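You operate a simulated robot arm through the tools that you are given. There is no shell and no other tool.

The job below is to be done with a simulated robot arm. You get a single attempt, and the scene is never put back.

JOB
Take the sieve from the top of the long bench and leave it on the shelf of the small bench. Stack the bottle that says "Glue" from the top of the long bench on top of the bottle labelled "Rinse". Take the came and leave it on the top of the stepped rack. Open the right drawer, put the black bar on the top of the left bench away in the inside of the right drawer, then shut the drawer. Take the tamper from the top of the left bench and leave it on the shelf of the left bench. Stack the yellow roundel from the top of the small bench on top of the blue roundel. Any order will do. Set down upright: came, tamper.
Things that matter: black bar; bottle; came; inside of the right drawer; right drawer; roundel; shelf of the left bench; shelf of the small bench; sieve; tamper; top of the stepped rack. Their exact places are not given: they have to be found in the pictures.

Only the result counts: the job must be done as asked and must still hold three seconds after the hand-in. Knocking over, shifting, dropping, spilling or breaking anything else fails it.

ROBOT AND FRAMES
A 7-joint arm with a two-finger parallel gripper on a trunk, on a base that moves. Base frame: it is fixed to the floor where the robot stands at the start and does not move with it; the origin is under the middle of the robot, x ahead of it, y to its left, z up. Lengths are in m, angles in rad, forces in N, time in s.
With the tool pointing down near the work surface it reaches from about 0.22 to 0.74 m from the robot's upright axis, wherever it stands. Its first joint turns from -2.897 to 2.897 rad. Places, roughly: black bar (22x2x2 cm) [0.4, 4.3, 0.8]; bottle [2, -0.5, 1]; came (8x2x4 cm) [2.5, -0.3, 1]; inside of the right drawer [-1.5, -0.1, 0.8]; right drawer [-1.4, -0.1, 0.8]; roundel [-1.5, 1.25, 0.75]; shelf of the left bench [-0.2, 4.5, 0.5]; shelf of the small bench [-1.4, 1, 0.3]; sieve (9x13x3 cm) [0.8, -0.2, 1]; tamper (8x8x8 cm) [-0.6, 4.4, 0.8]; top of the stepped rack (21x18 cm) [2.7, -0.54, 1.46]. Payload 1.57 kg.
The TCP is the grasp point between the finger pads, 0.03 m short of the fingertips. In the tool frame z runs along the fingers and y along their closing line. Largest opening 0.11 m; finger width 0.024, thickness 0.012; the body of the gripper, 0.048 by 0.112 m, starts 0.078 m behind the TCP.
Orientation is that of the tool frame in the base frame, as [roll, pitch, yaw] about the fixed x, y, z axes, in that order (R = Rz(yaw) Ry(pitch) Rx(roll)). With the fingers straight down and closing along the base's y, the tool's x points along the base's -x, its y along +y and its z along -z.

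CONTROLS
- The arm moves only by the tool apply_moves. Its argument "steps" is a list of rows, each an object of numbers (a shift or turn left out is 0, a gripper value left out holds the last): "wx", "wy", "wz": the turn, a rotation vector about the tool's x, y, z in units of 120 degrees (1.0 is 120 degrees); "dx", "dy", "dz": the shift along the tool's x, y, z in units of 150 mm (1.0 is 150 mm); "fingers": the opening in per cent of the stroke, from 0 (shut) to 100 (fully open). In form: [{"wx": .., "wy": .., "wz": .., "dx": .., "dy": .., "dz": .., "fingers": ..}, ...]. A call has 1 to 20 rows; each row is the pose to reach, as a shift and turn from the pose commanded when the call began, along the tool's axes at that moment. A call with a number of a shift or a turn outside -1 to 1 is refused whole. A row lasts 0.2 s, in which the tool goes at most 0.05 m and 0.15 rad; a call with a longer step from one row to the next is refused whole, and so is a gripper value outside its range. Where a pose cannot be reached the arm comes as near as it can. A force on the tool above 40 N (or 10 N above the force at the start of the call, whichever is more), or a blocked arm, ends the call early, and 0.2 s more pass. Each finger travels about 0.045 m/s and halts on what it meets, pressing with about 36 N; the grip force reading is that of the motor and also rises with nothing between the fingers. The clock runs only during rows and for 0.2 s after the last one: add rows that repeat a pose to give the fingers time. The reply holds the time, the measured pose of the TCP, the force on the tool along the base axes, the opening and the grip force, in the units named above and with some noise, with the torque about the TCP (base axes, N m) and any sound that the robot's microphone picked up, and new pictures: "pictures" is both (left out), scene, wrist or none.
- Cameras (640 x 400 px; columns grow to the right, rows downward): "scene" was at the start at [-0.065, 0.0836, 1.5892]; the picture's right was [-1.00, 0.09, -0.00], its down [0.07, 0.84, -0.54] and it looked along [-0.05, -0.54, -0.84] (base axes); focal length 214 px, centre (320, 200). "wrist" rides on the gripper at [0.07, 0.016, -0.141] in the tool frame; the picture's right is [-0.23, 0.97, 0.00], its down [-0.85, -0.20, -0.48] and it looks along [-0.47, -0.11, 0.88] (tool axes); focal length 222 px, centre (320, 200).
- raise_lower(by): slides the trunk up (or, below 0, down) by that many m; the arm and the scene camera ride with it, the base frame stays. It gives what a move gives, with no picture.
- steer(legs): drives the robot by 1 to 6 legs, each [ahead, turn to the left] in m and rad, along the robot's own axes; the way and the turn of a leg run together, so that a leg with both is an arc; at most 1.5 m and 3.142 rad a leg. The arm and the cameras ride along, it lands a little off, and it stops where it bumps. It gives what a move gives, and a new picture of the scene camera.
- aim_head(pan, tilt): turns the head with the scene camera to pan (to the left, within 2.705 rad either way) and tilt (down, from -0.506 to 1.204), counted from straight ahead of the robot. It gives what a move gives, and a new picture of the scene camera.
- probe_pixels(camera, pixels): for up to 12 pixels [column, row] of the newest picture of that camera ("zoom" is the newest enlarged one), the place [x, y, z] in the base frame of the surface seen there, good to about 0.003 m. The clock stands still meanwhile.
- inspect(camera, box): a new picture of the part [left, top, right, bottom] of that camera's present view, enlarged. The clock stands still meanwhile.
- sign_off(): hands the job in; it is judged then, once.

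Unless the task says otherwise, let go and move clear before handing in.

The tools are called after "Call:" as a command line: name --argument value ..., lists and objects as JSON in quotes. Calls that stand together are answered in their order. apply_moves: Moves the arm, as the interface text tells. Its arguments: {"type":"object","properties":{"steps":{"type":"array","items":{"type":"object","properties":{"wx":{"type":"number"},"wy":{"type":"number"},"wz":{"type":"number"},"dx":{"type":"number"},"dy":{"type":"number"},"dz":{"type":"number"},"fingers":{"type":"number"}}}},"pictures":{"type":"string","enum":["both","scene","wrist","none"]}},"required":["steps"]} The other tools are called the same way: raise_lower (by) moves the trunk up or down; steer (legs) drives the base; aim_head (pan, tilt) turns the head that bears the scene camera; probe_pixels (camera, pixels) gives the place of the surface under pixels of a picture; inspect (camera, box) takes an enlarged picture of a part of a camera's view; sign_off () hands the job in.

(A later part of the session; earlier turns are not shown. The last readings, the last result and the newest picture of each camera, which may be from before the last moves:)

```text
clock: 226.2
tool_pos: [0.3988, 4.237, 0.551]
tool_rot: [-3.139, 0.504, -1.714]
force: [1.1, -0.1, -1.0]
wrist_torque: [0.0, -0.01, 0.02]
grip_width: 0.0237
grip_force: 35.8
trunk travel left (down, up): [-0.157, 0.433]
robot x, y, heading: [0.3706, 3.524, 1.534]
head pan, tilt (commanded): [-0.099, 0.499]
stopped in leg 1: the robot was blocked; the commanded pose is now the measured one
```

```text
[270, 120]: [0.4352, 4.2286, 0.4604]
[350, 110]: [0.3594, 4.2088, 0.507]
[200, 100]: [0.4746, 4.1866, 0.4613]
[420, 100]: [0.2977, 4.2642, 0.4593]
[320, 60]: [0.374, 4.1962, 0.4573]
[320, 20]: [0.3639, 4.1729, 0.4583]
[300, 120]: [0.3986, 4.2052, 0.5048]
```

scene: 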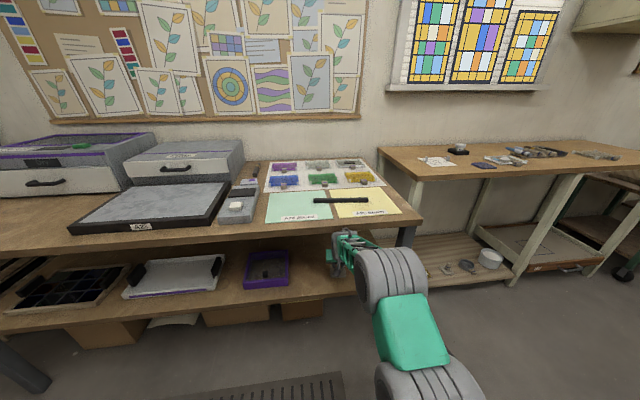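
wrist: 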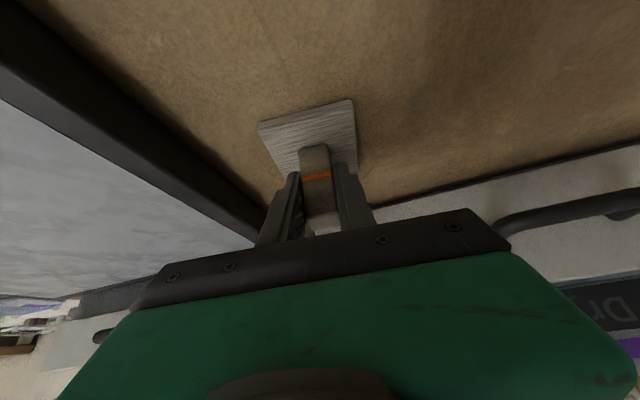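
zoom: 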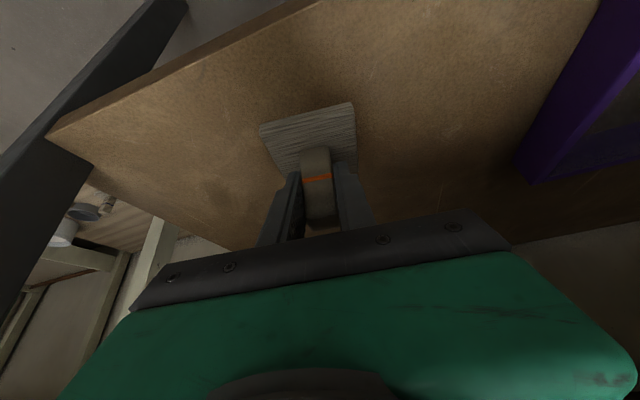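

The drive was blocked near the end (arm pose nudged slightly). Find what's touching: probe the wrist parts near the bench edge.

Call:
inspect --camera "scene" --box '[290, 200, 450, 300]'

Call:
probe_pixels --camera "zoom" --pixels '[[170, 140], [200, 145], [250, 150], [200, 190], [260, 200], [300, 170], [150, 230], [230, 230], [100, 110], [400, 120]]'

```text
4.00 times, centred on (370, 250) of scene
```

zoom: 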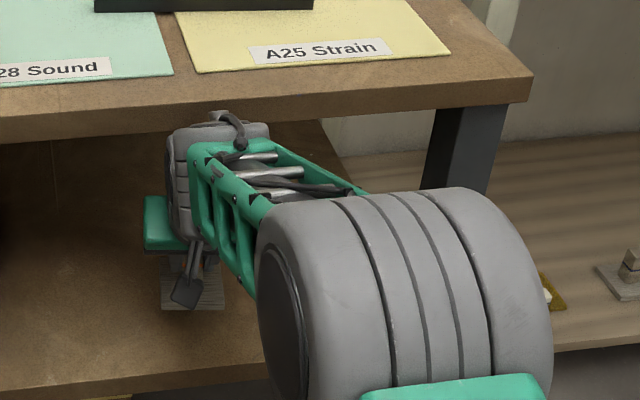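

```text
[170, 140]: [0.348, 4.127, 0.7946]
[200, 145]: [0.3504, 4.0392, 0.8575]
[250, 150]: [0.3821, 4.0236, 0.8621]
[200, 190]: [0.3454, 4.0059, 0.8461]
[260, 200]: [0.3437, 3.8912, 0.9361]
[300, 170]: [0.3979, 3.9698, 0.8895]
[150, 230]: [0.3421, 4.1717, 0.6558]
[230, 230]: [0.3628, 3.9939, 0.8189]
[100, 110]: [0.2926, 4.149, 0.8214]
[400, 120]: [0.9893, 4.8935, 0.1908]
```

The wrist housing (top ≈0.80 at y≈4.13) is touching the bench's front edge. The tamper's near edge is already at y≈4.20, 4 cm inside the shelf edge (4.16), so I'll back off 1.5 cm, check, and lower here.

Call:
steer --legs '[[-0.015, 0]]'

Call:
inspect --camera "wrist" --box '[220, 70, 420, 195]'

Call:
probe_pixels --camera "zoom" --pixels '[[140, 185], [425, 120], [430, 290], [250, 150], [200, 230], [400, 200], [300, 200], [60, 60]]'

```text
clock: 227.0
tool_pos: [0.3973, 4.2205, 0.5509]
tool_rot: [-3.138, 0.504, -1.713]
force: [0.8, -0.2, -1.7]
wrist_torque: [0.03, 0.0, -0.01]
grip_width: 0.0238
grip_force: 35.8
trunk travel left (down, up): [-0.157, 0.433]
robot x, y, heading: [0.3672, 3.5137, 1.532]
head pan, tilt (commanded): [-0.099, 0.499]
```

scene: 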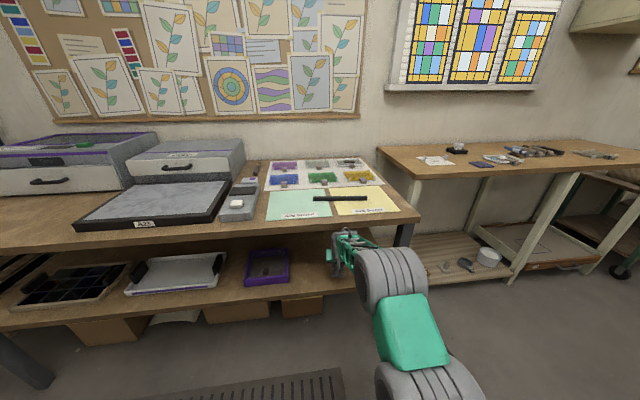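

```text
3.20 times, centred on (320, 132) of wrist
```

zoom: 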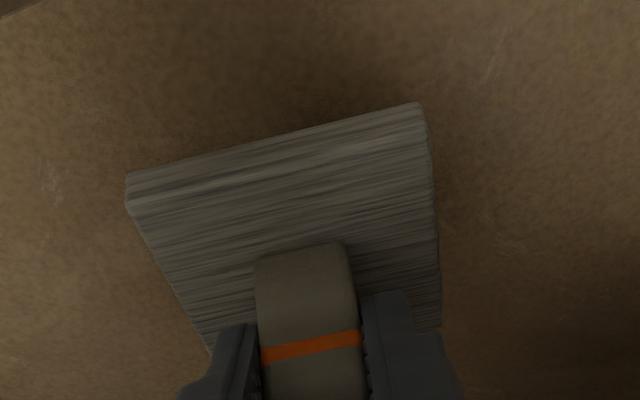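

```text
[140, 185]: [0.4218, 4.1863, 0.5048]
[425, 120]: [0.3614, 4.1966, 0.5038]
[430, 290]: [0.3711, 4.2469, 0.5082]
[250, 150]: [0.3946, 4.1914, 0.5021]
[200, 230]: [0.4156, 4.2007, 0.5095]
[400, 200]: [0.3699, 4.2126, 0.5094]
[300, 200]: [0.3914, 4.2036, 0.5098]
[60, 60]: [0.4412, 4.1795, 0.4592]
```

The plate is level, near corner at y≈4.186 (edge at 4.161), bottom ≈0.498. Lower 0.034 with the trunk, then settle gently.

Call:
raise_lower --by -0.034

Call:
apply_moves --steps '[{"dx": 0.008, "dz": 0.013}, {"dx": 0.014, "dz": 0.025}, {"dx": 0.014, "dz": 0.025}]' --pictures "none"

```text
clock: 227.8
tool_pos: [0.3974, 4.2206, 0.5172]
tool_rot: [-3.139, 0.504, -1.715]
force: [-0.1, 0.3, -1.0]
wrist_torque: [0.0, 0.03, -0.01]
grip_width: 0.0235
grip_force: 36.0
trunk travel left (down, up): [-0.123, 0.467]
robot x, y, heading: [0.3697, 3.5107, 1.538]
head pan, tilt (commanded): [-0.099, 0.499]
```

```text
clock: 228.6
tool_pos: [0.3972, 4.2212, 0.5143]
tool_rot: [-3.14, 0.504, -1.714]
force: [-0.2, -0.5, 1.6]
wrist_torque: [0.11, 0.11, -0.02]
grip_width: 0.0237
grip_force: 36.3
trunk travel left (down, up): [-0.123, 0.467]
robot x, y, heading: [0.3711, 3.5059, 1.534]
head pan, tilt (commanded): [-0.099, 0.499]
```

Call:
apply_moves --steps '[{"dx": 0.004, "dz": 0.007}, {"dx": 0.006, "dz": 0.011}, {"dx": 0.006, "dz": 0.011}]' --pictures "none"

Call:
apply_moves --steps '[{"fingers": 30}, {"fingers": 45}, {"fingers": 60}, {"fingers": 60}]' --pictures "wrist"

```text
clock: 229.4
tool_pos: [0.397, 4.2225, 0.5134]
tool_rot: [-3.139, 0.507, -1.712]
force: [-0.8, -3.6, 12.8]
wrist_torque: [0.39, 0.06, 0.02]
grip_width: 0.0236
grip_force: 36.1
trunk travel left (down, up): [-0.123, 0.467]
robot x, y, heading: [0.3687, 3.5122, 1.537]
head pan, tilt (commanded): [-0.099, 0.499]
```

```text
clock: 230.4
tool_pos: [0.398, 4.2218, 0.5106]
tool_rot: [-3.139, 0.502, -1.713]
force: [0.5, 0.1, -0.3]
wrist_torque: [0.03, 0.02, -0.01]
grip_width: 0.066
grip_force: 0.0
trunk travel left (down, up): [-0.123, 0.467]
robot x, y, heading: [0.364, 3.51, 1.527]
head pan, tilt (commanded): [-0.099, 0.499]
```

wrist: 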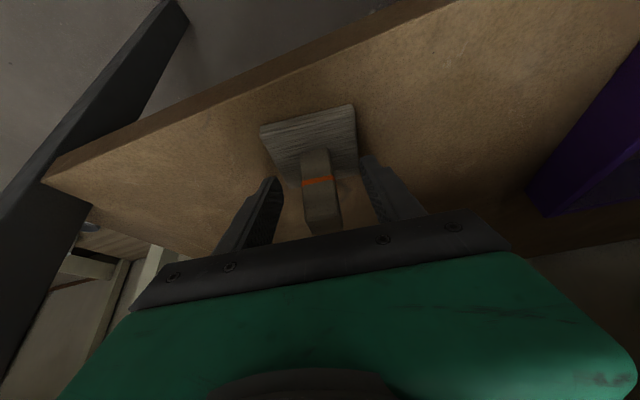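

The tamper stands on the shelf. Withdraw along the tool axis and back off.

Call:
apply_moves --steps '[{"dz": -0.2}, {"dz": -0.4}, {"dz": -0.53}]' --pictures "none"

Call:
steer --legs '[[-0.19, 0]]'

Call:
inspect --camera "scene" --box '[240, 190, 400, 290]'

Call:
inspect --camera "wrist" --box '[0, 0, 640, 400]'

```text
clock: 231.2
tool_pos: [0.3909, 4.1824, 0.5805]
tool_rot: [-3.139, 0.503, -1.712]
force: [-0.1, 0.5, 0.2]
wrist_torque: [0.03, -0.01, -0.01]
grip_width: 0.0661
grip_force: 0.0
trunk travel left (down, up): [-0.123, 0.467]
robot x, y, heading: [0.3655, 3.5121, 1.536]
head pan, tilt (commanded): [-0.099, 0.499]
```

```text
clock: 232.7
tool_pos: [0.3863, 3.9929, 0.5805]
tool_rot: [-3.139, 0.501, -1.716]
force: [0.1, 0.8, -0.1]
wrist_torque: [0.03, 0.02, 0.01]
grip_width: 0.0659
grip_force: 0.1
trunk travel left (down, up): [-0.123, 0.467]
robot x, y, heading: [0.362, 3.3167, 1.531]
head pan, tilt (commanded): [-0.099, 0.499]
```

scene: 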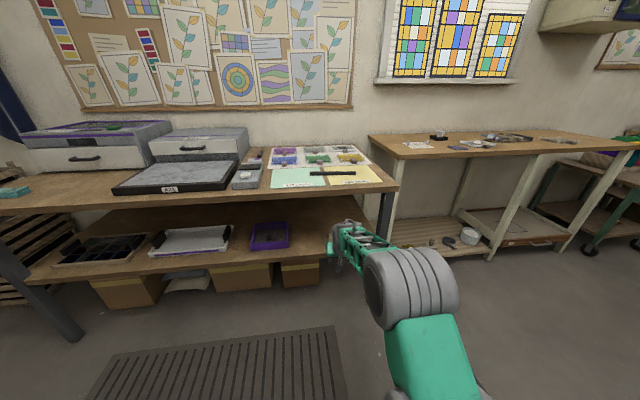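

```text
4.00 times, centred on (320, 240) of scene
```

zoom: 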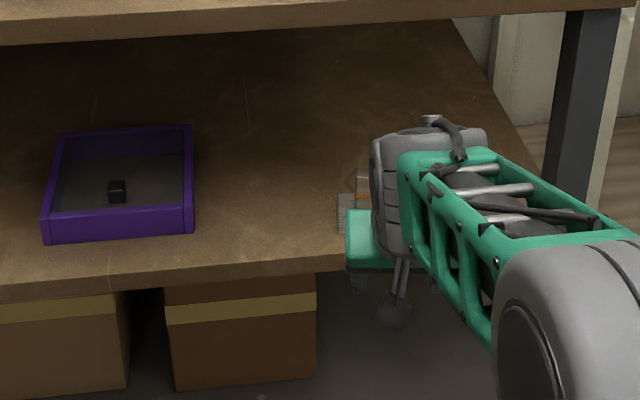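

```text
1.00 times, centred on (320, 200) of wrist (not enlarged: the box is as wide or as high as the picture)
```

zoom: 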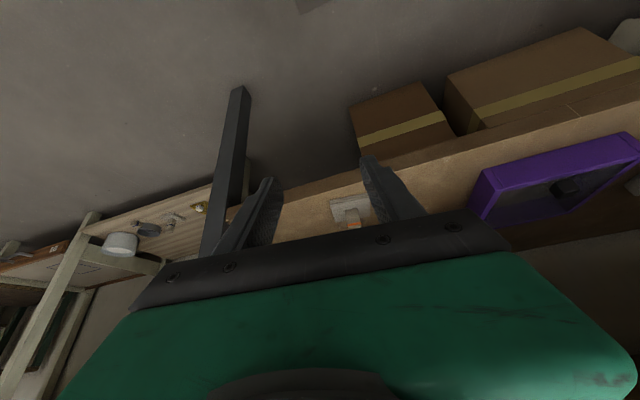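

The tamper stands upright on the shelf. Now raise up and reorient the tool to vertical with the fingers closing along y for the black bar.

Call:
raise_lower --by 0.4

Call:
apply_moves --steps '[{"wy": 0.06}, {"wy": 0.12}, {"wy": 0.18}, {"wy": 0.24}]' --pictures "none"

Call:
apply_moves --steps '[{"wz": -0.07}, {"wz": -0.14}, {"wz": -0.21}, {"wz": -0.28}, {"wz": -0.35}, {"wz": -0.42}, {"wz": -0.49}, {"wz": -0.56}, {"wz": -0.63}, {"wz": -0.7}, {"wz": -0.77}, {"wz": -0.819, "fingers": 50}, {"wz": -0.819, "fingers": 50}]' --pictures "both"

```text
clock: 236.6
tool_pos: [0.3873, 3.9921, 0.9814]
tool_rot: [-3.137, 0.503, -1.718]
force: [-0.4, 0.5, -0.4]
wrist_torque: [-0.02, -0.02, 0.04]
grip_width: 0.066
grip_force: 0.1
trunk travel left (down, up): [-0.523, 0.067]
robot x, y, heading: [0.363, 3.3179, 1.53]
head pan, tilt (commanded): [-0.099, 0.499]
```

```text
clock: 237.6
tool_pos: [0.3869, 3.9911, 0.9798]
tool_rot: [-3.138, -0.002, -1.72]
force: [-0.5, 0.0, 0.4]
wrist_torque: [-0.03, -0.01, 0.02]
grip_width: 0.0658
grip_force: 0.1
trunk travel left (down, up): [-0.523, 0.067]
robot x, y, heading: [0.3622, 3.3175, 1.534]
head pan, tilt (commanded): [-0.099, 0.499]
```

```text
clock: 240.4
tool_pos: [0.3871, 3.9921, 0.9817]
tool_rot: [3.141, -0.002, -0.003]
force: [0.3, 0.0, 0.0]
wrist_torque: [-0.03, -0.02, -0.01]
grip_width: 0.0552
grip_force: 0.0
trunk travel left (down, up): [-0.523, 0.067]
robot x, y, heading: [0.3597, 3.3161, 1.534]
head pan, tilt (commanded): [-0.099, 0.499]
```

scene: 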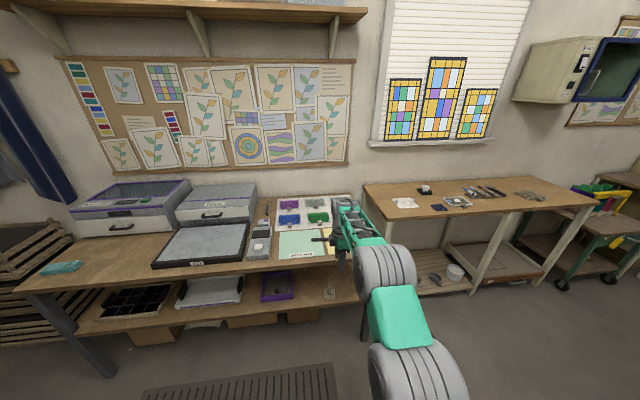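
wrist: 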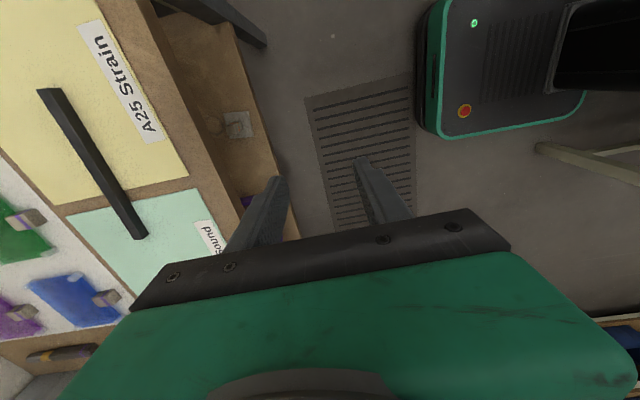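

The black bar is visible from (45,92) to (140,235) in the wrist view. Probe it.

Call:
probe_pixels --camera "wrist" --pixels '[[45, 92], [60, 92], [140, 233], [133, 237], [92, 160], [85, 165], [98, 155], [115, 200], [70, 125], [238, 123], [180, 150], [160, 210]]'

Call:
inspect --camera "wrist" --box '[10, 70, 230, 250]'

```text
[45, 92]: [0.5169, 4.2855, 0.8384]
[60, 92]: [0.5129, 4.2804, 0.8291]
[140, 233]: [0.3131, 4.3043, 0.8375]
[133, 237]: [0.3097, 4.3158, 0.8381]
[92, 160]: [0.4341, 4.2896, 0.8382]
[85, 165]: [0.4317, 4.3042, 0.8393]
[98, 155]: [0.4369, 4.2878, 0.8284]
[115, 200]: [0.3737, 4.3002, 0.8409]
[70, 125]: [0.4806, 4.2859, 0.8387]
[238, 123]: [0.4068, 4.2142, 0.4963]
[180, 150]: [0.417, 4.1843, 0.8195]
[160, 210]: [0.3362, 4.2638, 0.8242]
```

```text
2.22 times, centred on (120, 160) of wrist
```

zoom: 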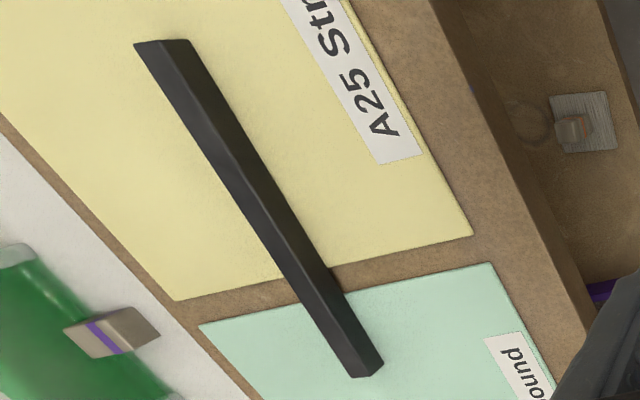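

Bar centre ≈(0.415,4.300), top z≈0.839, angled about -6°. Drive forward 0.30, then fine-align the tool.

Call:
steer --legs '[[0.3, 0]]'

Call:
inspect --camera "wrist" --box '[0, 0, 640, 400]'

```text
clock: 242.4
tool_pos: [0.4062, 4.2935, 0.9803]
tool_rot: [3.14, -0.004, -0.011]
force: [0.4, -0.4, -0.2]
wrist_torque: [0.0, -0.02, 0.01]
grip_width: 0.0549
grip_force: 0.1
trunk travel left (down, up): [-0.523, 0.067]
robot x, y, heading: [0.3754, 3.6221, 1.519]
head pan, tilt (commanded): [-0.099, 0.499]
```

scene: 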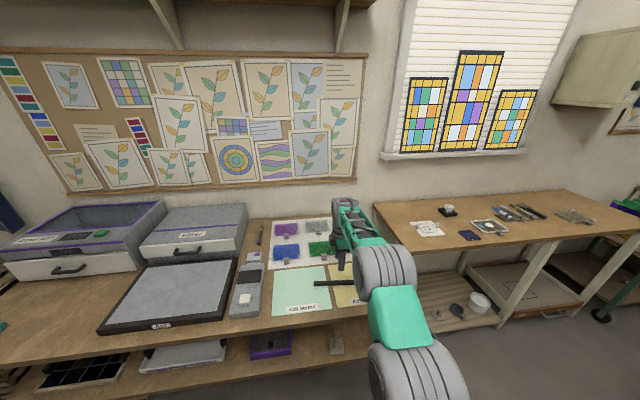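

```text
1.00 times, centred on (320, 200) of wrist (not enlarged: the box is as wide or as high as the picture)
```

zoom: 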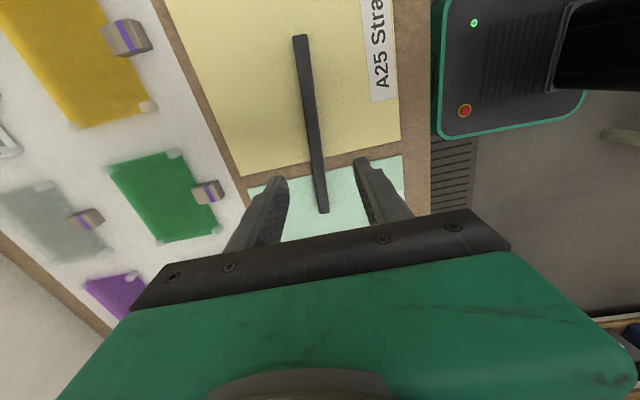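

Call:
probe_pixels --camera "zoom" --pixels '[[294, 38], [306, 37], [316, 208], [327, 210], [305, 120], [316, 120], [310, 150], [300, 75], [312, 75], [350, 120], [330, 190]]'

```text
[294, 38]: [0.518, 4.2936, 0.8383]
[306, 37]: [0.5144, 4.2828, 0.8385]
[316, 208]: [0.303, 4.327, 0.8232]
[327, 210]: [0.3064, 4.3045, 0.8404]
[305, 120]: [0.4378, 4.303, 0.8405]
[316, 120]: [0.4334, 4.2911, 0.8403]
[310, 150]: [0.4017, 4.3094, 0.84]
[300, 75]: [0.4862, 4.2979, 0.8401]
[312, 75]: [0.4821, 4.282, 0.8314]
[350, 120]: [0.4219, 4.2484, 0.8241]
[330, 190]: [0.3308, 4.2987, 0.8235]
```

Align (Δ≈6 mm each way, yaw -6°) and lower to the bar.

Call:
apply_moves --steps '[{"dx": 0.02, "dy": -0.02, "wz": 0.023}, {"dx": 0.04, "dy": -0.04, "wz": 0.046}, {"dx": 0.04, "dy": -0.04, "wz": 0.046}]' --pictures "none"

Call:
raise_lower --by -0.1

Call:
inspect --camera "wrist" --box '[160, 60, 480, 260]'

```text
clock: 243.2
tool_pos: [0.4126, 4.2992, 0.9811]
tool_rot: [3.141, -0.001, -0.107]
force: [0.0, 0.5, 0.0]
wrist_torque: [0.02, 0.03, -0.02]
grip_width: 0.0552
grip_force: 0.1
trunk travel left (down, up): [-0.523, 0.067]
robot x, y, heading: [0.377, 3.6219, 1.521]
head pan, tilt (commanded): [-0.099, 0.499]
```

```text
clock: 244.6
tool_pos: [0.4124, 4.3007, 0.8812]
tool_rot: [-3.141, -0.004, -0.108]
force: [0.3, -0.3, -0.4]
wrist_torque: [-0.01, -0.04, 0.0]
grip_width: 0.0552
grip_force: 0.0
trunk travel left (down, up): [-0.423, 0.167]
robot x, y, heading: [0.3788, 3.6208, 1.523]
head pan, tilt (commanded): [-0.099, 0.499]
```

```text
2.00 times, centred on (320, 160) of wrist
```

zoom: 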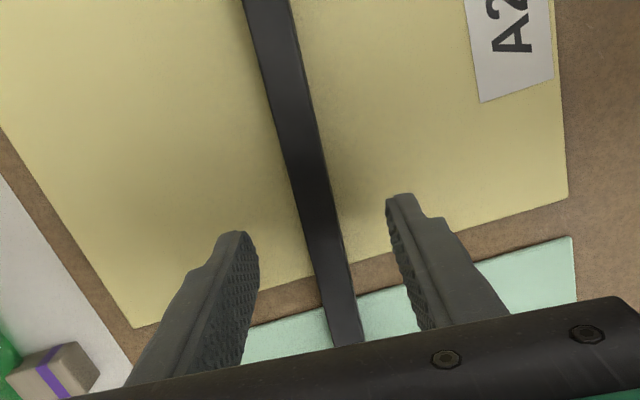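

Call:
raise_lower --by -0.0245

Call:
apply_moves --steps '[{"fingers": 35}, {"fingers": 20}, {"fingers": 5}, {"fingers": 5}, {"fingers": 0}, {"fingers": 0}]' --pictures "wrist"

```text
clock: 245.3
tool_pos: [0.412, 4.2999, 0.8559]
tool_rot: [3.141, -0.003, -0.108]
force: [0.5, -1.5, 0.8]
wrist_torque: [0.01, 0.0, 0.0]
grip_width: 0.0551
grip_force: 0.1
trunk travel left (down, up): [-0.398, 0.192]
robot x, y, heading: [0.3754, 3.624, 1.52]
head pan, tilt (commanded): [-0.099, 0.499]
```

```text
clock: 246.7
tool_pos: [0.412, 4.2999, 0.8554]
tool_rot: [3.141, -0.003, -0.108]
force: [0.0, 0.5, 1.2]
wrist_torque: [-0.02, 0.0, -0.04]
grip_width: 0.0156
grip_force: 30.9
trunk travel left (down, up): [-0.398, 0.192]
robot x, y, heading: [0.3732, 3.6193, 1.521]
head pan, tilt (commanded): [-0.099, 0.499]
```

wrist: 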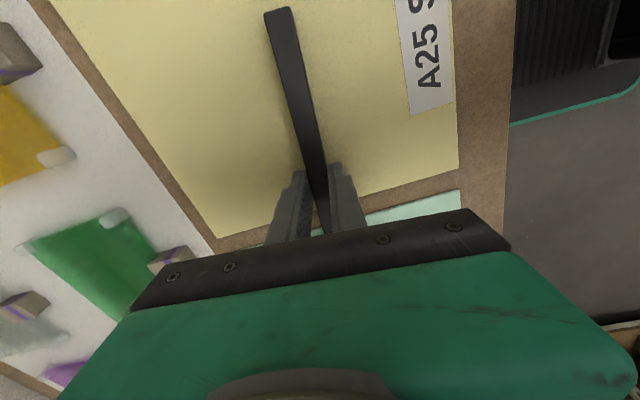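

Gripped (0.0156 wide). Lift 3 cm and verify.

Call:
raise_lower --by 0.03

Call:
inspect --camera "wrist" --box '[160, 0, 480, 240]'

Call:
probe_pixels --camera "zoom" --pixels '[[230, 40], [260, 120], [290, 220], [300, 260], [225, 25], [310, 300], [350, 150]]'

```text
clock: 247.4
tool_pos: [0.4127, 4.2998, 0.8863]
tool_rot: [-3.141, -0.003, -0.109]
force: [0.0, 0.0, -2.6]
wrist_torque: [0.03, 0.01, -0.01]
grip_width: 0.0155
grip_force: 31.2
trunk travel left (down, up): [-0.428, 0.162]
robot x, y, heading: [0.3757, 3.6227, 1.519]
head pan, tilt (commanded): [-0.099, 0.499]
```

```text
1.67 times, centred on (320, 120) of wrist
```

zoom: 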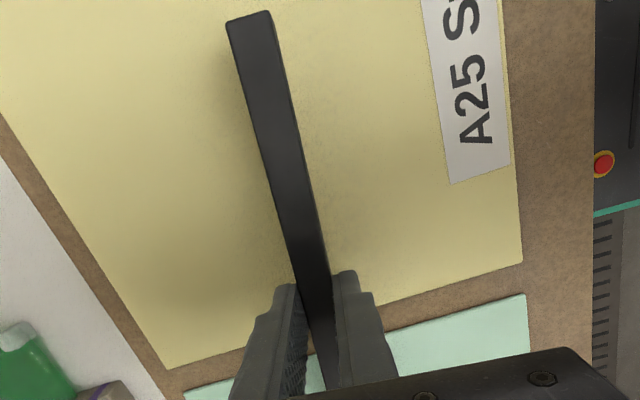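

```text
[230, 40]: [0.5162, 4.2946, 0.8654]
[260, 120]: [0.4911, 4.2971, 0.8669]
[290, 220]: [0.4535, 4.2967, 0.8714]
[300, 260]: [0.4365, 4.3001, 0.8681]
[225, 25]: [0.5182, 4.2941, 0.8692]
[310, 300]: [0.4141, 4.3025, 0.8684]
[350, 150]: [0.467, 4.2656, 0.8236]
```

The bar is held level. Raise, then drive back to the drawer: reverse, turn left, along -x, then down the corridor.

Call:
raise_lower --by 0.12

Call:
steer --legs '[[-0.13, 0], [0, 1.62], [0.97, 0], [0, 1.571]]'

```text
clock: 248.9
tool_pos: [0.4129, 4.2986, 1.0061]
tool_rot: [3.141, -0.003, -0.107]
force: [-0.1, -0.1, -1.9]
wrist_torque: [0.02, 0.0, 0.0]
grip_width: 0.0155
grip_force: 31.4
trunk travel left (down, up): [-0.548, 0.042]
robot x, y, heading: [0.3775, 3.6254, 1.524]
head pan, tilt (commanded): [-0.099, 0.499]
```

```text
clock: 262.7
tool_pos: [-0.6, 2.792, 1.0064]
tool_rot: [3.141, -0.005, 3.105]
force: [0.0, 0.7, -3.1]
wrist_torque: [0.02, 0.01, 0.01]
grip_width: 0.0155
grip_force: 31.2
trunk travel left (down, up): [-0.548, 0.042]
robot x, y, heading: [-0.6136, 3.4715, -1.548]
head pan, tilt (commanded): [-0.099, 0.499]
```

scene: 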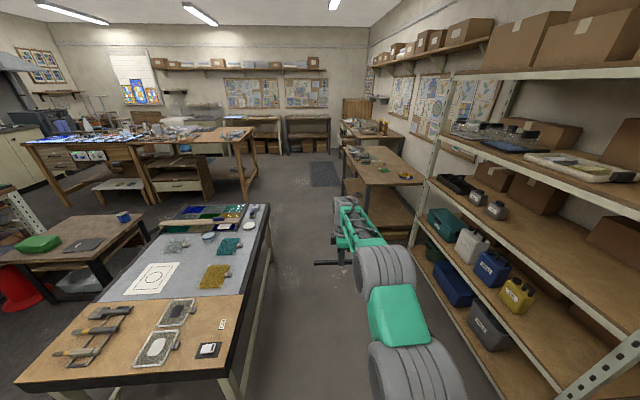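

On course. Drive down the corridor, then angle to (-0.445,-0.06) and turn to face the drawer.

Call:
steer --legs '[[1.2, 0], [1.25, 0]]'

```text
clock: 274.8
tool_pos: [-0.6541, 0.3268, 1.0063]
tool_rot: [-3.14, -0.005, 3.056]
force: [1.0, -0.1, -2.4]
wrist_torque: [-0.01, 0.04, 0.04]
grip_width: 0.0155
grip_force: 31.1
trunk travel left (down, up): [-0.548, 0.042]
robot x, y, heading: [-0.6311, 1.0078, -1.599]
head pan, tilt (commanded): [-0.099, 0.499]
```

scene: 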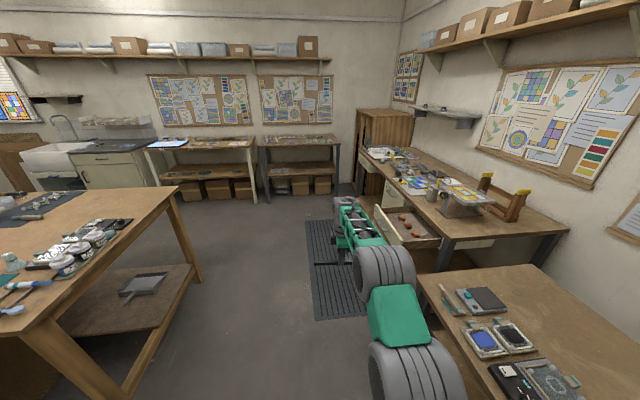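

Call:
steer --legs '[[0, 0.205], [1.085, 0], [0, -1.748]]'

Call:
inspect --camera "wrist" --box '[0, 0, 640, 400]'

```text
clock: 285.3
tool_pos: [-1.1141, -0.0628, 1.0071]
tool_rot: [-3.14, -0.003, 1.521]
force: [0.3, 0.7, -2.3]
wrist_torque: [0.01, -0.03, 0.0]
grip_width: 0.0156
grip_force: 31.0
trunk travel left (down, up): [-0.548, 0.042]
robot x, y, heading: [-0.4315, -0.067, -3.13]
head pan, tilt (commanded): [-0.099, 0.499]
```

scene: 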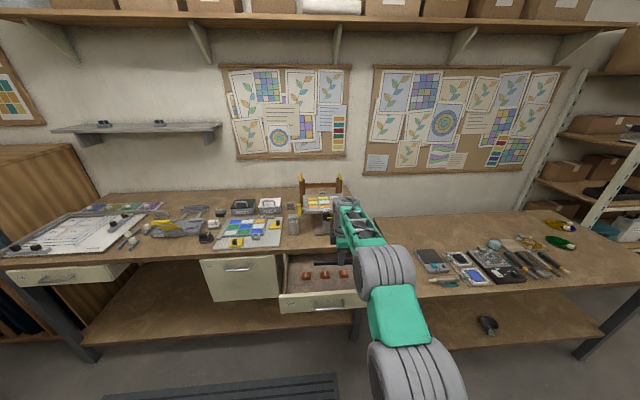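

```text
1.00 times, centred on (320, 200) of wrist (not enlarged: the box is as wide or as high as the picture)
```

zoom: 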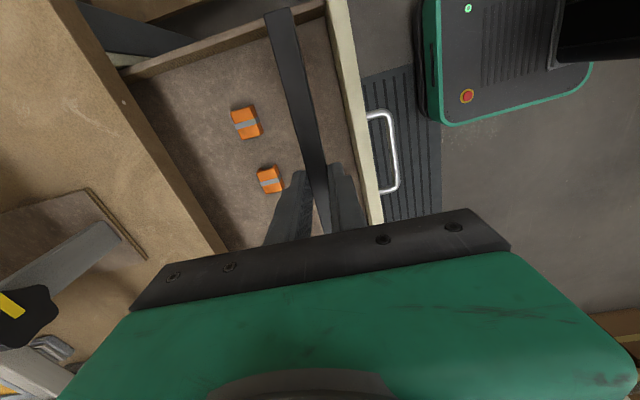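

Over the drawer. Probe the drawer interior (front panel, side wall, orange items) to pick the drop spot.

Call:
probe_pixels --camera "zoom" --pixels '[[335, 30], [350, 100], [360, 160], [345, 90], [315, 10], [230, 45], [245, 120], [258, 105], [268, 182], [240, 60], [200, 230], [330, 120]]'

Call:
inspect --camera "scene" --box '[260, 230, 380, 320]'

Call:
probe_pixels --camera "zoom" --pixels '[[150, 130], [130, 220], [300, 335], [300, 345], [110, 300], [230, 220], [340, 200], [430, 190], [500, 330], [300, 280], [420, 250], [200, 260]]'

```text
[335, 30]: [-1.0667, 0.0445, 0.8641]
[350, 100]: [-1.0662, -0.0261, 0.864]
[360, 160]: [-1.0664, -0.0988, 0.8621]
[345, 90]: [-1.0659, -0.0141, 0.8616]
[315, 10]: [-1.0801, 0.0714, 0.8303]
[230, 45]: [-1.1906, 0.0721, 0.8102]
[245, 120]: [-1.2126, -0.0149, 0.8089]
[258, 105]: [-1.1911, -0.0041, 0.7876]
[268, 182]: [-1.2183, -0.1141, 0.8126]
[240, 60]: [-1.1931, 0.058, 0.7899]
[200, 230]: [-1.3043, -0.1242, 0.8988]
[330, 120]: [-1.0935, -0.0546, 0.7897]
```

```text
4.44 times, centred on (320, 275) of scene
```

zoom: 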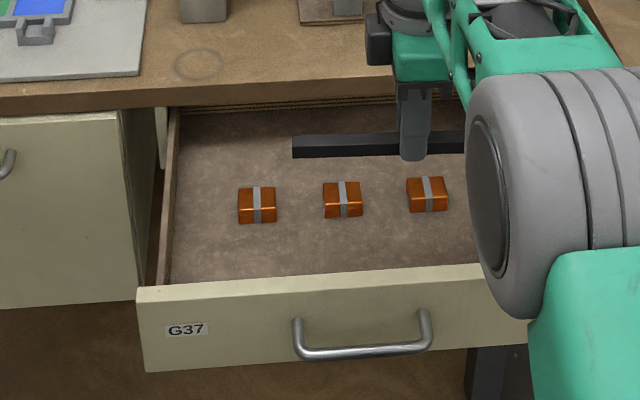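

```text
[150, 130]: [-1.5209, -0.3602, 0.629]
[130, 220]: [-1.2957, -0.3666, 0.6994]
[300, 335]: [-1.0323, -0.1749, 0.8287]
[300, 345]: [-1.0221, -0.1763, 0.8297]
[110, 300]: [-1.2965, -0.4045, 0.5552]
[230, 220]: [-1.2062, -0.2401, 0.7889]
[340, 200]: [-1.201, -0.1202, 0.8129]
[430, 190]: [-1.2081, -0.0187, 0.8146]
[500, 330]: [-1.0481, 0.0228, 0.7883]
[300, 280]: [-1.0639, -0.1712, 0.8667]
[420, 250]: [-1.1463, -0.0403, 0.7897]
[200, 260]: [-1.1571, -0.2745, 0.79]
```

Spot: bar centre at (-1.129,-0.10), between the front panel (inner x≈-1.068) and the orange items (x≤-1.19); floor z≈0.789. Align and lower.

Call:
apply_moves --steps '[{"dx": -0.125, "dy": -0.044, "wz": -0.012}, {"dx": -0.251, "dy": -0.088, "wz": -0.024}, {"dx": -0.251, "dy": -0.088, "wz": -0.024}]' --pictures "none"

Call:
raise_lower --by -0.165

Call:
inspect --camera "wrist" --box '[80, 0, 480, 250]'

```text
clock: 286.1
tool_pos: [-1.1279, -0.1002, 1.0039]
tool_rot: [-3.141, -0.005, 1.573]
force: [0.1, -1.3, -1.2]
wrist_torque: [-0.04, -0.02, 0.02]
grip_width: 0.0155
grip_force: 30.9
trunk travel left (down, up): [-0.548, 0.042]
robot x, y, heading: [-0.4341, -0.0626, -3.137]
head pan, tilt (commanded): [-0.099, 0.499]
```

```text
clock: 288.0
tool_pos: [-1.1283, -0.1001, 0.8386]
tool_rot: [3.141, -0.003, 1.571]
force: [0.6, -0.4, -1.6]
wrist_torque: [0.01, 0.01, -0.02]
grip_width: 0.0158
grip_force: 30.7
trunk travel left (down, up): [-0.383, 0.207]
robot x, y, heading: [-0.4358, -0.0602, -3.135]
head pan, tilt (commanded): [-0.099, 0.499]
```

```text
1.60 times, centred on (280, 125) of wrist
```

zoom: 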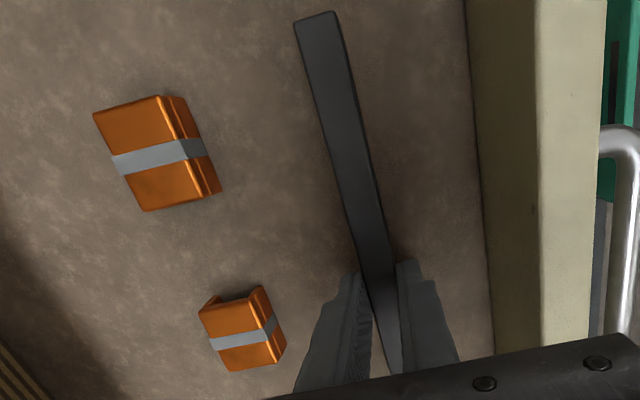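

Call:
probe_pixels --camera "zoom" --pixels '[[318, 40], [345, 140], [370, 230], [420, 150], [300, 100], [315, 20]]'

Call:
raise_lower --by -0.01

```text
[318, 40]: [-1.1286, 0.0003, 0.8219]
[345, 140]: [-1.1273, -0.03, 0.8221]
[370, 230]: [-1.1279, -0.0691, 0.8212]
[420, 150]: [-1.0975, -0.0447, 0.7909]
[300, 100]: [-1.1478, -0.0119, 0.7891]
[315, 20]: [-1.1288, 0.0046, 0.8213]
```

```text
clock: 288.6
tool_pos: [-1.1275, -0.1, 0.8304]
tool_rot: [3.141, -0.001, 1.572]
force: [0.9, -0.1, -2.3]
wrist_torque: [0.02, -0.01, 0.02]
grip_width: 0.0157
grip_force: 31.3
trunk travel left (down, up): [-0.373, 0.217]
robot x, y, heading: [-0.4325, -0.0596, -3.137]
head pan, tilt (commanded): [-0.099, 0.499]
```

Call:
apply_moves --steps '[{"dz": 0.02}, {"dz": 0.04}, {"dz": 0.05}, {"dz": 0.05}]' --pictures "none"

```text
clock: 289.6
tool_pos: [-1.1283, -0.1002, 0.8223]
tool_rot: [-3.14, -0.002, 1.572]
force: [-1.1, 0.2, 2.8]
wrist_torque: [0.04, -0.03, 0.04]
grip_width: 0.0152
grip_force: 31.3
trunk travel left (down, up): [-0.373, 0.217]
robot x, y, heading: [-0.4356, -0.0601, -3.132]
head pan, tilt (commanded): [-0.099, 0.499]
```

Contact felt (+2.8 N vs −2.3 N hanging). Release and rise.

Call:
apply_moves --steps '[{"fingers": 22}, {"fingers": 30}, {"fingers": 30}]' --pictures "none"

Call:
raise_lower --by 0.18

Call:
inspect --camera "wrist" --box '[80, 0, 480, 250]'

```text
clock: 290.4
tool_pos: [-1.1278, -0.1011, 0.8215]
tool_rot: [-3.141, -0.002, 1.571]
force: [0.1, 0.9, -0.7]
wrist_torque: [0.0, 0.0, 0.0]
grip_width: 0.0327
grip_force: 0.0
trunk travel left (down, up): [-0.373, 0.217]
robot x, y, heading: [-0.4373, -0.0594, -3.133]
head pan, tilt (commanded): [-0.099, 0.499]
```

```text
clock: 292.4
tool_pos: [-1.1284, -0.1006, 1.0019]
tool_rot: [3.14, -0.005, 1.569]
force: [-0.6, 0.0, 0.0]
wrist_torque: [0.0, 0.02, -0.02]
grip_width: 0.0329
grip_force: 0.0
trunk travel left (down, up): [-0.553, 0.037]
robot x, y, heading: [-0.4343, -0.0623, -3.13]
head pan, tilt (commanded): [-0.099, 0.499]
```

```text
1.60 times, centred on (280, 125) of wrist
```

zoom: 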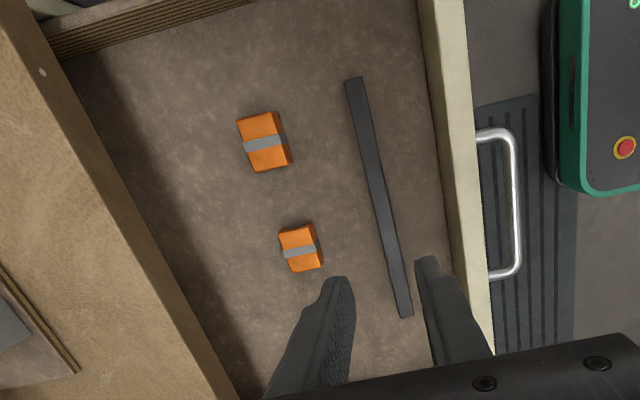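

The bar lies in the drawer. Now reverse 0.111 to be over the handle (now at x≈-1.0175) and re-grip it.

Call:
steer --legs '[[-0.111, 0]]'

Call:
inspect --camera "wrist" --box '[160, 0, 480, 240]'

Call:
probe_pixels --camera "zoom" --pixels '[[345, 150], [350, 200], [352, 240], [356, 270], [330, 120], [300, 150], [330, 280]]'

```text
clock: 293.6
tool_pos: [-1.0132, -0.1004, 1.0017]
tool_rot: [-3.14, -0.003, 1.571]
force: [-0.3, 0.2, 0.3]
wrist_torque: [0.02, 0.02, 0.01]
grip_width: 0.0331
grip_force: 0.1
trunk travel left (down, up): [-0.553, 0.037]
robot x, y, heading: [-0.3228, -0.0585, -3.131]
head pan, tilt (commanded): [-0.099, 0.499]
```

scene: 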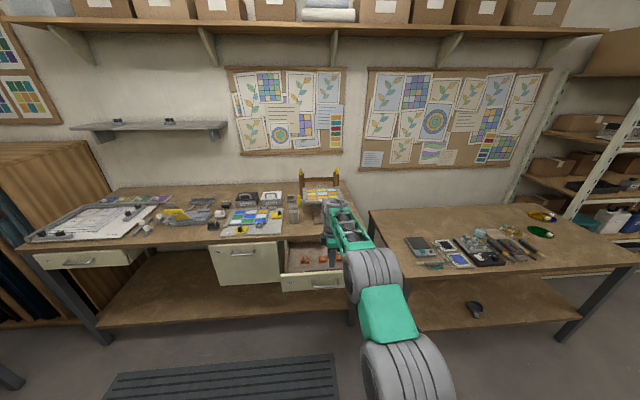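

```text
1.67 times, centred on (320, 120) of wrist
```

zoom: 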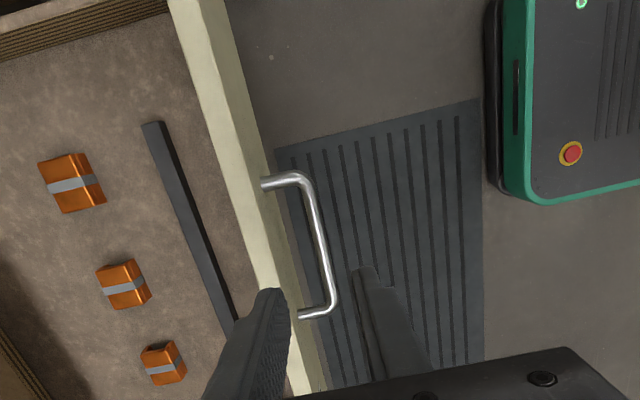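

```text
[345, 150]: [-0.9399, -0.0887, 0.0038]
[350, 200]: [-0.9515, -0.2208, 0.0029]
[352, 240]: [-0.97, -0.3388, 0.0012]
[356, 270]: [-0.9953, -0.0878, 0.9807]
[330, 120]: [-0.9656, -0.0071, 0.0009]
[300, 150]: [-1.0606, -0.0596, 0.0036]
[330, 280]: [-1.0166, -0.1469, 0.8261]
```

Call:
probe_pixels --camera "zoom" --pixels '[[307, 195], [315, 220], [322, 245], [328, 270], [331, 290], [310, 314], [280, 180]]'

```text
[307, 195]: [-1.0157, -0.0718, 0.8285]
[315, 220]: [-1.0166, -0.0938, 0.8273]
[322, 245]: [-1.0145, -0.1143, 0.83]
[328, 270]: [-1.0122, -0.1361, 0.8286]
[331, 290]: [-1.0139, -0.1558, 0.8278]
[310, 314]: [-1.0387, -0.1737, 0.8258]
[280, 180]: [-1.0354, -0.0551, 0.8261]
```

Bar at x≈-1.015; aligned with the tool. Lower and close on it.

Call:
raise_lower --by -0.167

Call:
apply_moves --steps '[{"fingers": 15}, {"fingers": 0}, {"fingers": 0}, {"fingers": 0}]' --pictures "none"

Call:
steer --legs '[[0.12, 0]]'

```text
clock: 295.5
tool_pos: [-1.0129, -0.0998, 0.8368]
tool_rot: [3.141, -0.003, 1.571]
force: [0.1, -0.5, -0.5]
wrist_torque: [-0.02, -0.01, 0.01]
grip_width: 0.0331
grip_force: 0.0
trunk travel left (down, up): [-0.386, 0.204]
robot x, y, heading: [-0.3197, -0.0616, -3.136]
head pan, tilt (commanded): [-0.099, 0.499]
```

```text
clock: 296.5
tool_pos: [-1.0143, -0.0996, 0.8364]
tool_rot: [-3.14, -0.001, 1.571]
force: [0.2, 0.6, 1.4]
wrist_torque: [-0.02, -0.01, 0.17]
grip_width: 0.0117
grip_force: 29.0
trunk travel left (down, up): [-0.386, 0.204]
robot x, y, heading: [-0.3223, -0.0571, -3.133]
head pan, tilt (commanded): [-0.099, 0.499]
```

```text
clock: 297.7
tool_pos: [-1.1342, -0.0989, 0.8344]
tool_rot: [3.14, -0.003, 1.571]
force: [-0.4, 19.8, 1.0]
wrist_torque: [0.68, 0.05, 0.33]
grip_width: 0.0117
grip_force: 29.0
trunk travel left (down, up): [-0.386, 0.204]
robot x, y, heading: [-0.4402, -0.0627, -3.135]
head pan, tilt (commanded): [-0.099, 0.499]
```

scene: 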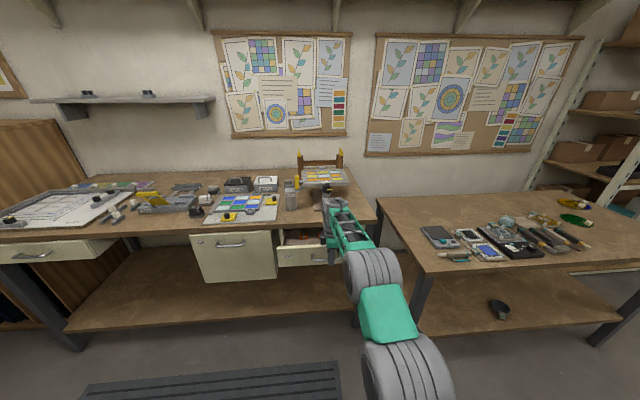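

The drawer is closing. Relieve the 20 N side load (+y 2 mm) and drive the remaining 0.125 m.

Call:
apply_moves --steps '[{"dx": 0.014}, {"dx": 0.014}]' --pictures "none"

Call:
steer --legs '[[0.125, 0]]'

Call:
inspect --camera "wrist" --box '[0, 0, 640, 400]'

```text
clock: 298.3
tool_pos: [-1.1349, -0.0983, 0.8357]
tool_rot: [-3.139, -0.005, 1.57]
force: [-1.8, -4.5, 0.9]
wrist_torque: [-0.43, 0.06, 0.17]
grip_width: 0.0117
grip_force: 28.7
trunk travel left (down, up): [-0.386, 0.204]
robot x, y, heading: [-0.442, -0.0626, -3.131]
head pan, tilt (commanded): [-0.099, 0.499]
```

```text
clock: 299.6
tool_pos: [-1.2609, -0.0967, 0.8355]
tool_rot: [-3.14, -0.004, 1.567]
force: [1.9, -3.0, 0.7]
wrist_torque: [0.22, 0.0, 0.43]
grip_width: 0.0116
grip_force: 29.0
trunk travel left (down, up): [-0.386, 0.204]
robot x, y, heading: [-0.5662, -0.0632, -3.138]
head pan, tilt (commanded): [-0.099, 0.499]
```

scene: 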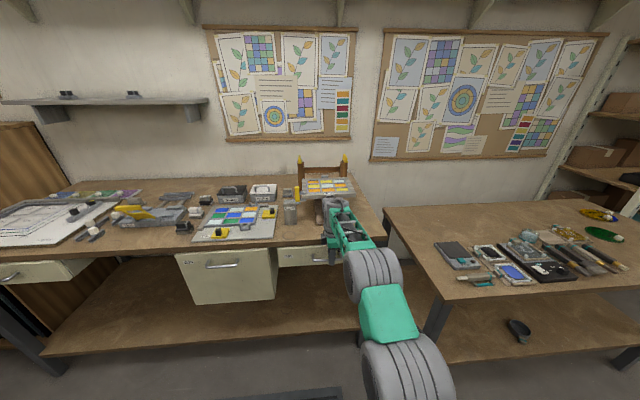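

```text
1.00 times, centred on (320, 200) of wrist (not enlarged: the box is as wide or as high as the picture)
```

zoom: 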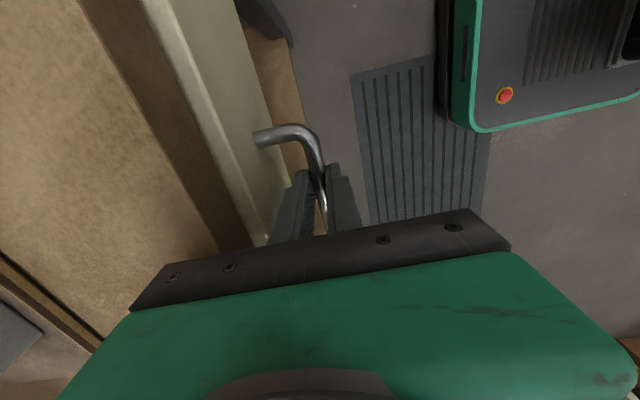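

TCP is at x=-1.261 vs -1.258 when first gripped closed, so it's essentially shut. Press another few mm to confirm it's against the stop.

Call:
apply_moves --steps '[{"dy": -0.015}, {"dy": -0.03}, {"dy": -0.03}]' --pictures "none"

```text
clock: 300.4
tool_pos: [-1.2603, -0.0965, 0.8358]
tool_rot: [3.135, -0.004, 1.567]
force: [33.0, -0.1, 3.3]
wrist_torque: [-0.15, -0.37, 0.44]
grip_width: 0.0117
grip_force: 29.4
trunk travel left (down, up): [-0.386, 0.204]
robot x, y, heading: [-0.5634, -0.0632, -3.135]
head pan, tilt (commanded): [-0.099, 0.499]
```

33 N with no motion: the drawer is fully shut. Relax, release and rise.

Call:
apply_moves --steps '[{"dy": 0.03}, {"dy": 0.03, "fingers": 15}, {"dy": 0.03, "fingers": 27}, {"dy": 0.03, "fingers": 27}]' --pictures "none"

Call:
raise_lower --by 0.16

Call:
inspect --camera "wrist" --box '[160, 0, 480, 240]'

Call:
probe_pixels --camera "zoom" --pixels '[[225, 200], [215, 120], [180, 60], [240, 240], [150, 150], [305, 160]]'

```text
clock: 301.4
tool_pos: [-1.2606, -0.0966, 0.8347]
tool_rot: [-3.14, -0.004, 1.567]
force: [-0.1, 0.3, 0.0]
wrist_torque: [-0.01, 0.0, 0.05]
grip_width: 0.0295
grip_force: 0.0
trunk travel left (down, up): [-0.386, 0.204]
robot x, y, heading: [-0.5658, -0.0633, -3.135]
head pan, tilt (commanded): [-0.099, 0.499]
```

```text
clock: 303.2
tool_pos: [-1.2594, -0.0971, 0.9955]
tool_rot: [3.141, -0.002, 1.565]
force: [0.4, -0.5, 0.4]
wrist_torque: [0.04, 0.02, 0.02]
grip_width: 0.0296
grip_force: 0.1
trunk travel left (down, up): [-0.546, 0.044]
robot x, y, heading: [-0.5678, -0.0646, -3.133]
head pan, tilt (commanded): [-0.099, 0.499]
```

```text
1.67 times, centred on (320, 120) of wrist
```

zoom: 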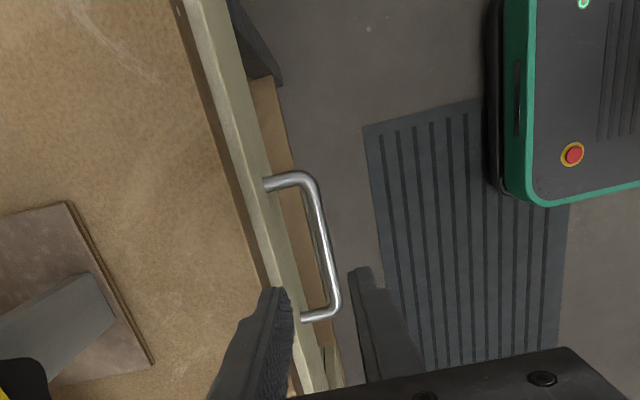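

```text
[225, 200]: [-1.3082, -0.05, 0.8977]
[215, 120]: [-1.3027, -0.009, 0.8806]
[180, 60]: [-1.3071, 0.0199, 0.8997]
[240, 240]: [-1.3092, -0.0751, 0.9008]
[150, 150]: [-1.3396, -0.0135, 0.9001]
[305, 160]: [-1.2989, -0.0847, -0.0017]
```

The drawer is shut. Now drive to the far side of the long bench: reverse, turn left, down to y≈-1.15, then along +x.

Call:
steer --legs '[[-0.2, 0], [0, 1.562], [1.08, 0]]'

```text
clock: 313.7
tool_pos: [-0.3217, -1.8189, 0.9951]
tool_rot: [-3.139, -0.006, -3.141]
force: [-0.2, -0.1, -0.2]
wrist_torque: [-0.03, -0.01, -0.02]
grip_width: 0.0295
grip_force: 0.0
trunk travel left (down, up): [-0.546, 0.044]
robot x, y, heading: [-0.3566, -1.1236, -1.561]
head pan, tilt (commanded): [-0.099, 0.499]
```

scene: 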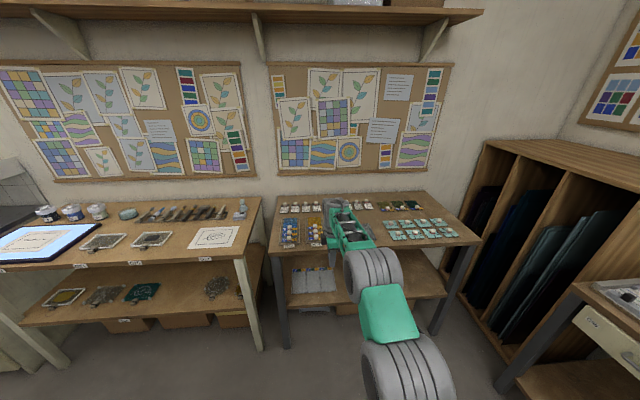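

Call:
steer --legs '[[0, 1.561], [1.15, 0], [1.1, 0]]'

Call:
aim_head --pan 0.9 --tilt 0.5

```text
clock: 328.6
tool_pos: [2.5956, -1.114, 0.9947]
tool_rot: [-3.139, -0.003, -1.59]
force: [0.5, 0.3, -1.2]
wrist_torque: [0.01, 0.0, 0.01]
grip_width: 0.0295
grip_force: 0.1
trunk travel left (down, up): [-0.546, 0.044]
robot x, y, heading: [1.906, -1.138, -0.011]
head pan, tilt (commanded): [-0.099, 0.499]
```

scene: 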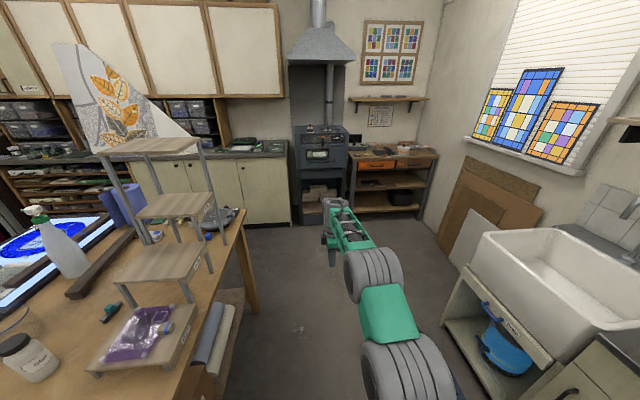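

```text
clock: 329.9
tool_pos: [2.5952, -1.1135, 0.9946]
tool_rot: [3.141, -0.004, -1.589]
force: [0.1, 0.7, 0.3]
wrist_torque: [-0.01, -0.03, 0.0]
grip_width: 0.0298
grip_force: 0.0
trunk travel left (down, up): [-0.546, 0.044]
robot x, y, heading: [1.9032, -1.14, -0.007]
head pan, tilt (commanded): [0.901, 0.499]
```

scene: 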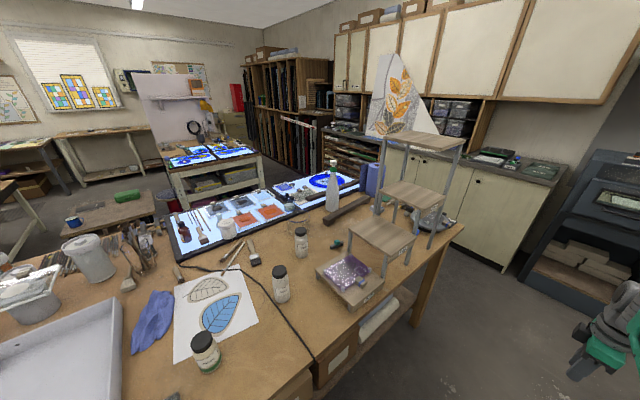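

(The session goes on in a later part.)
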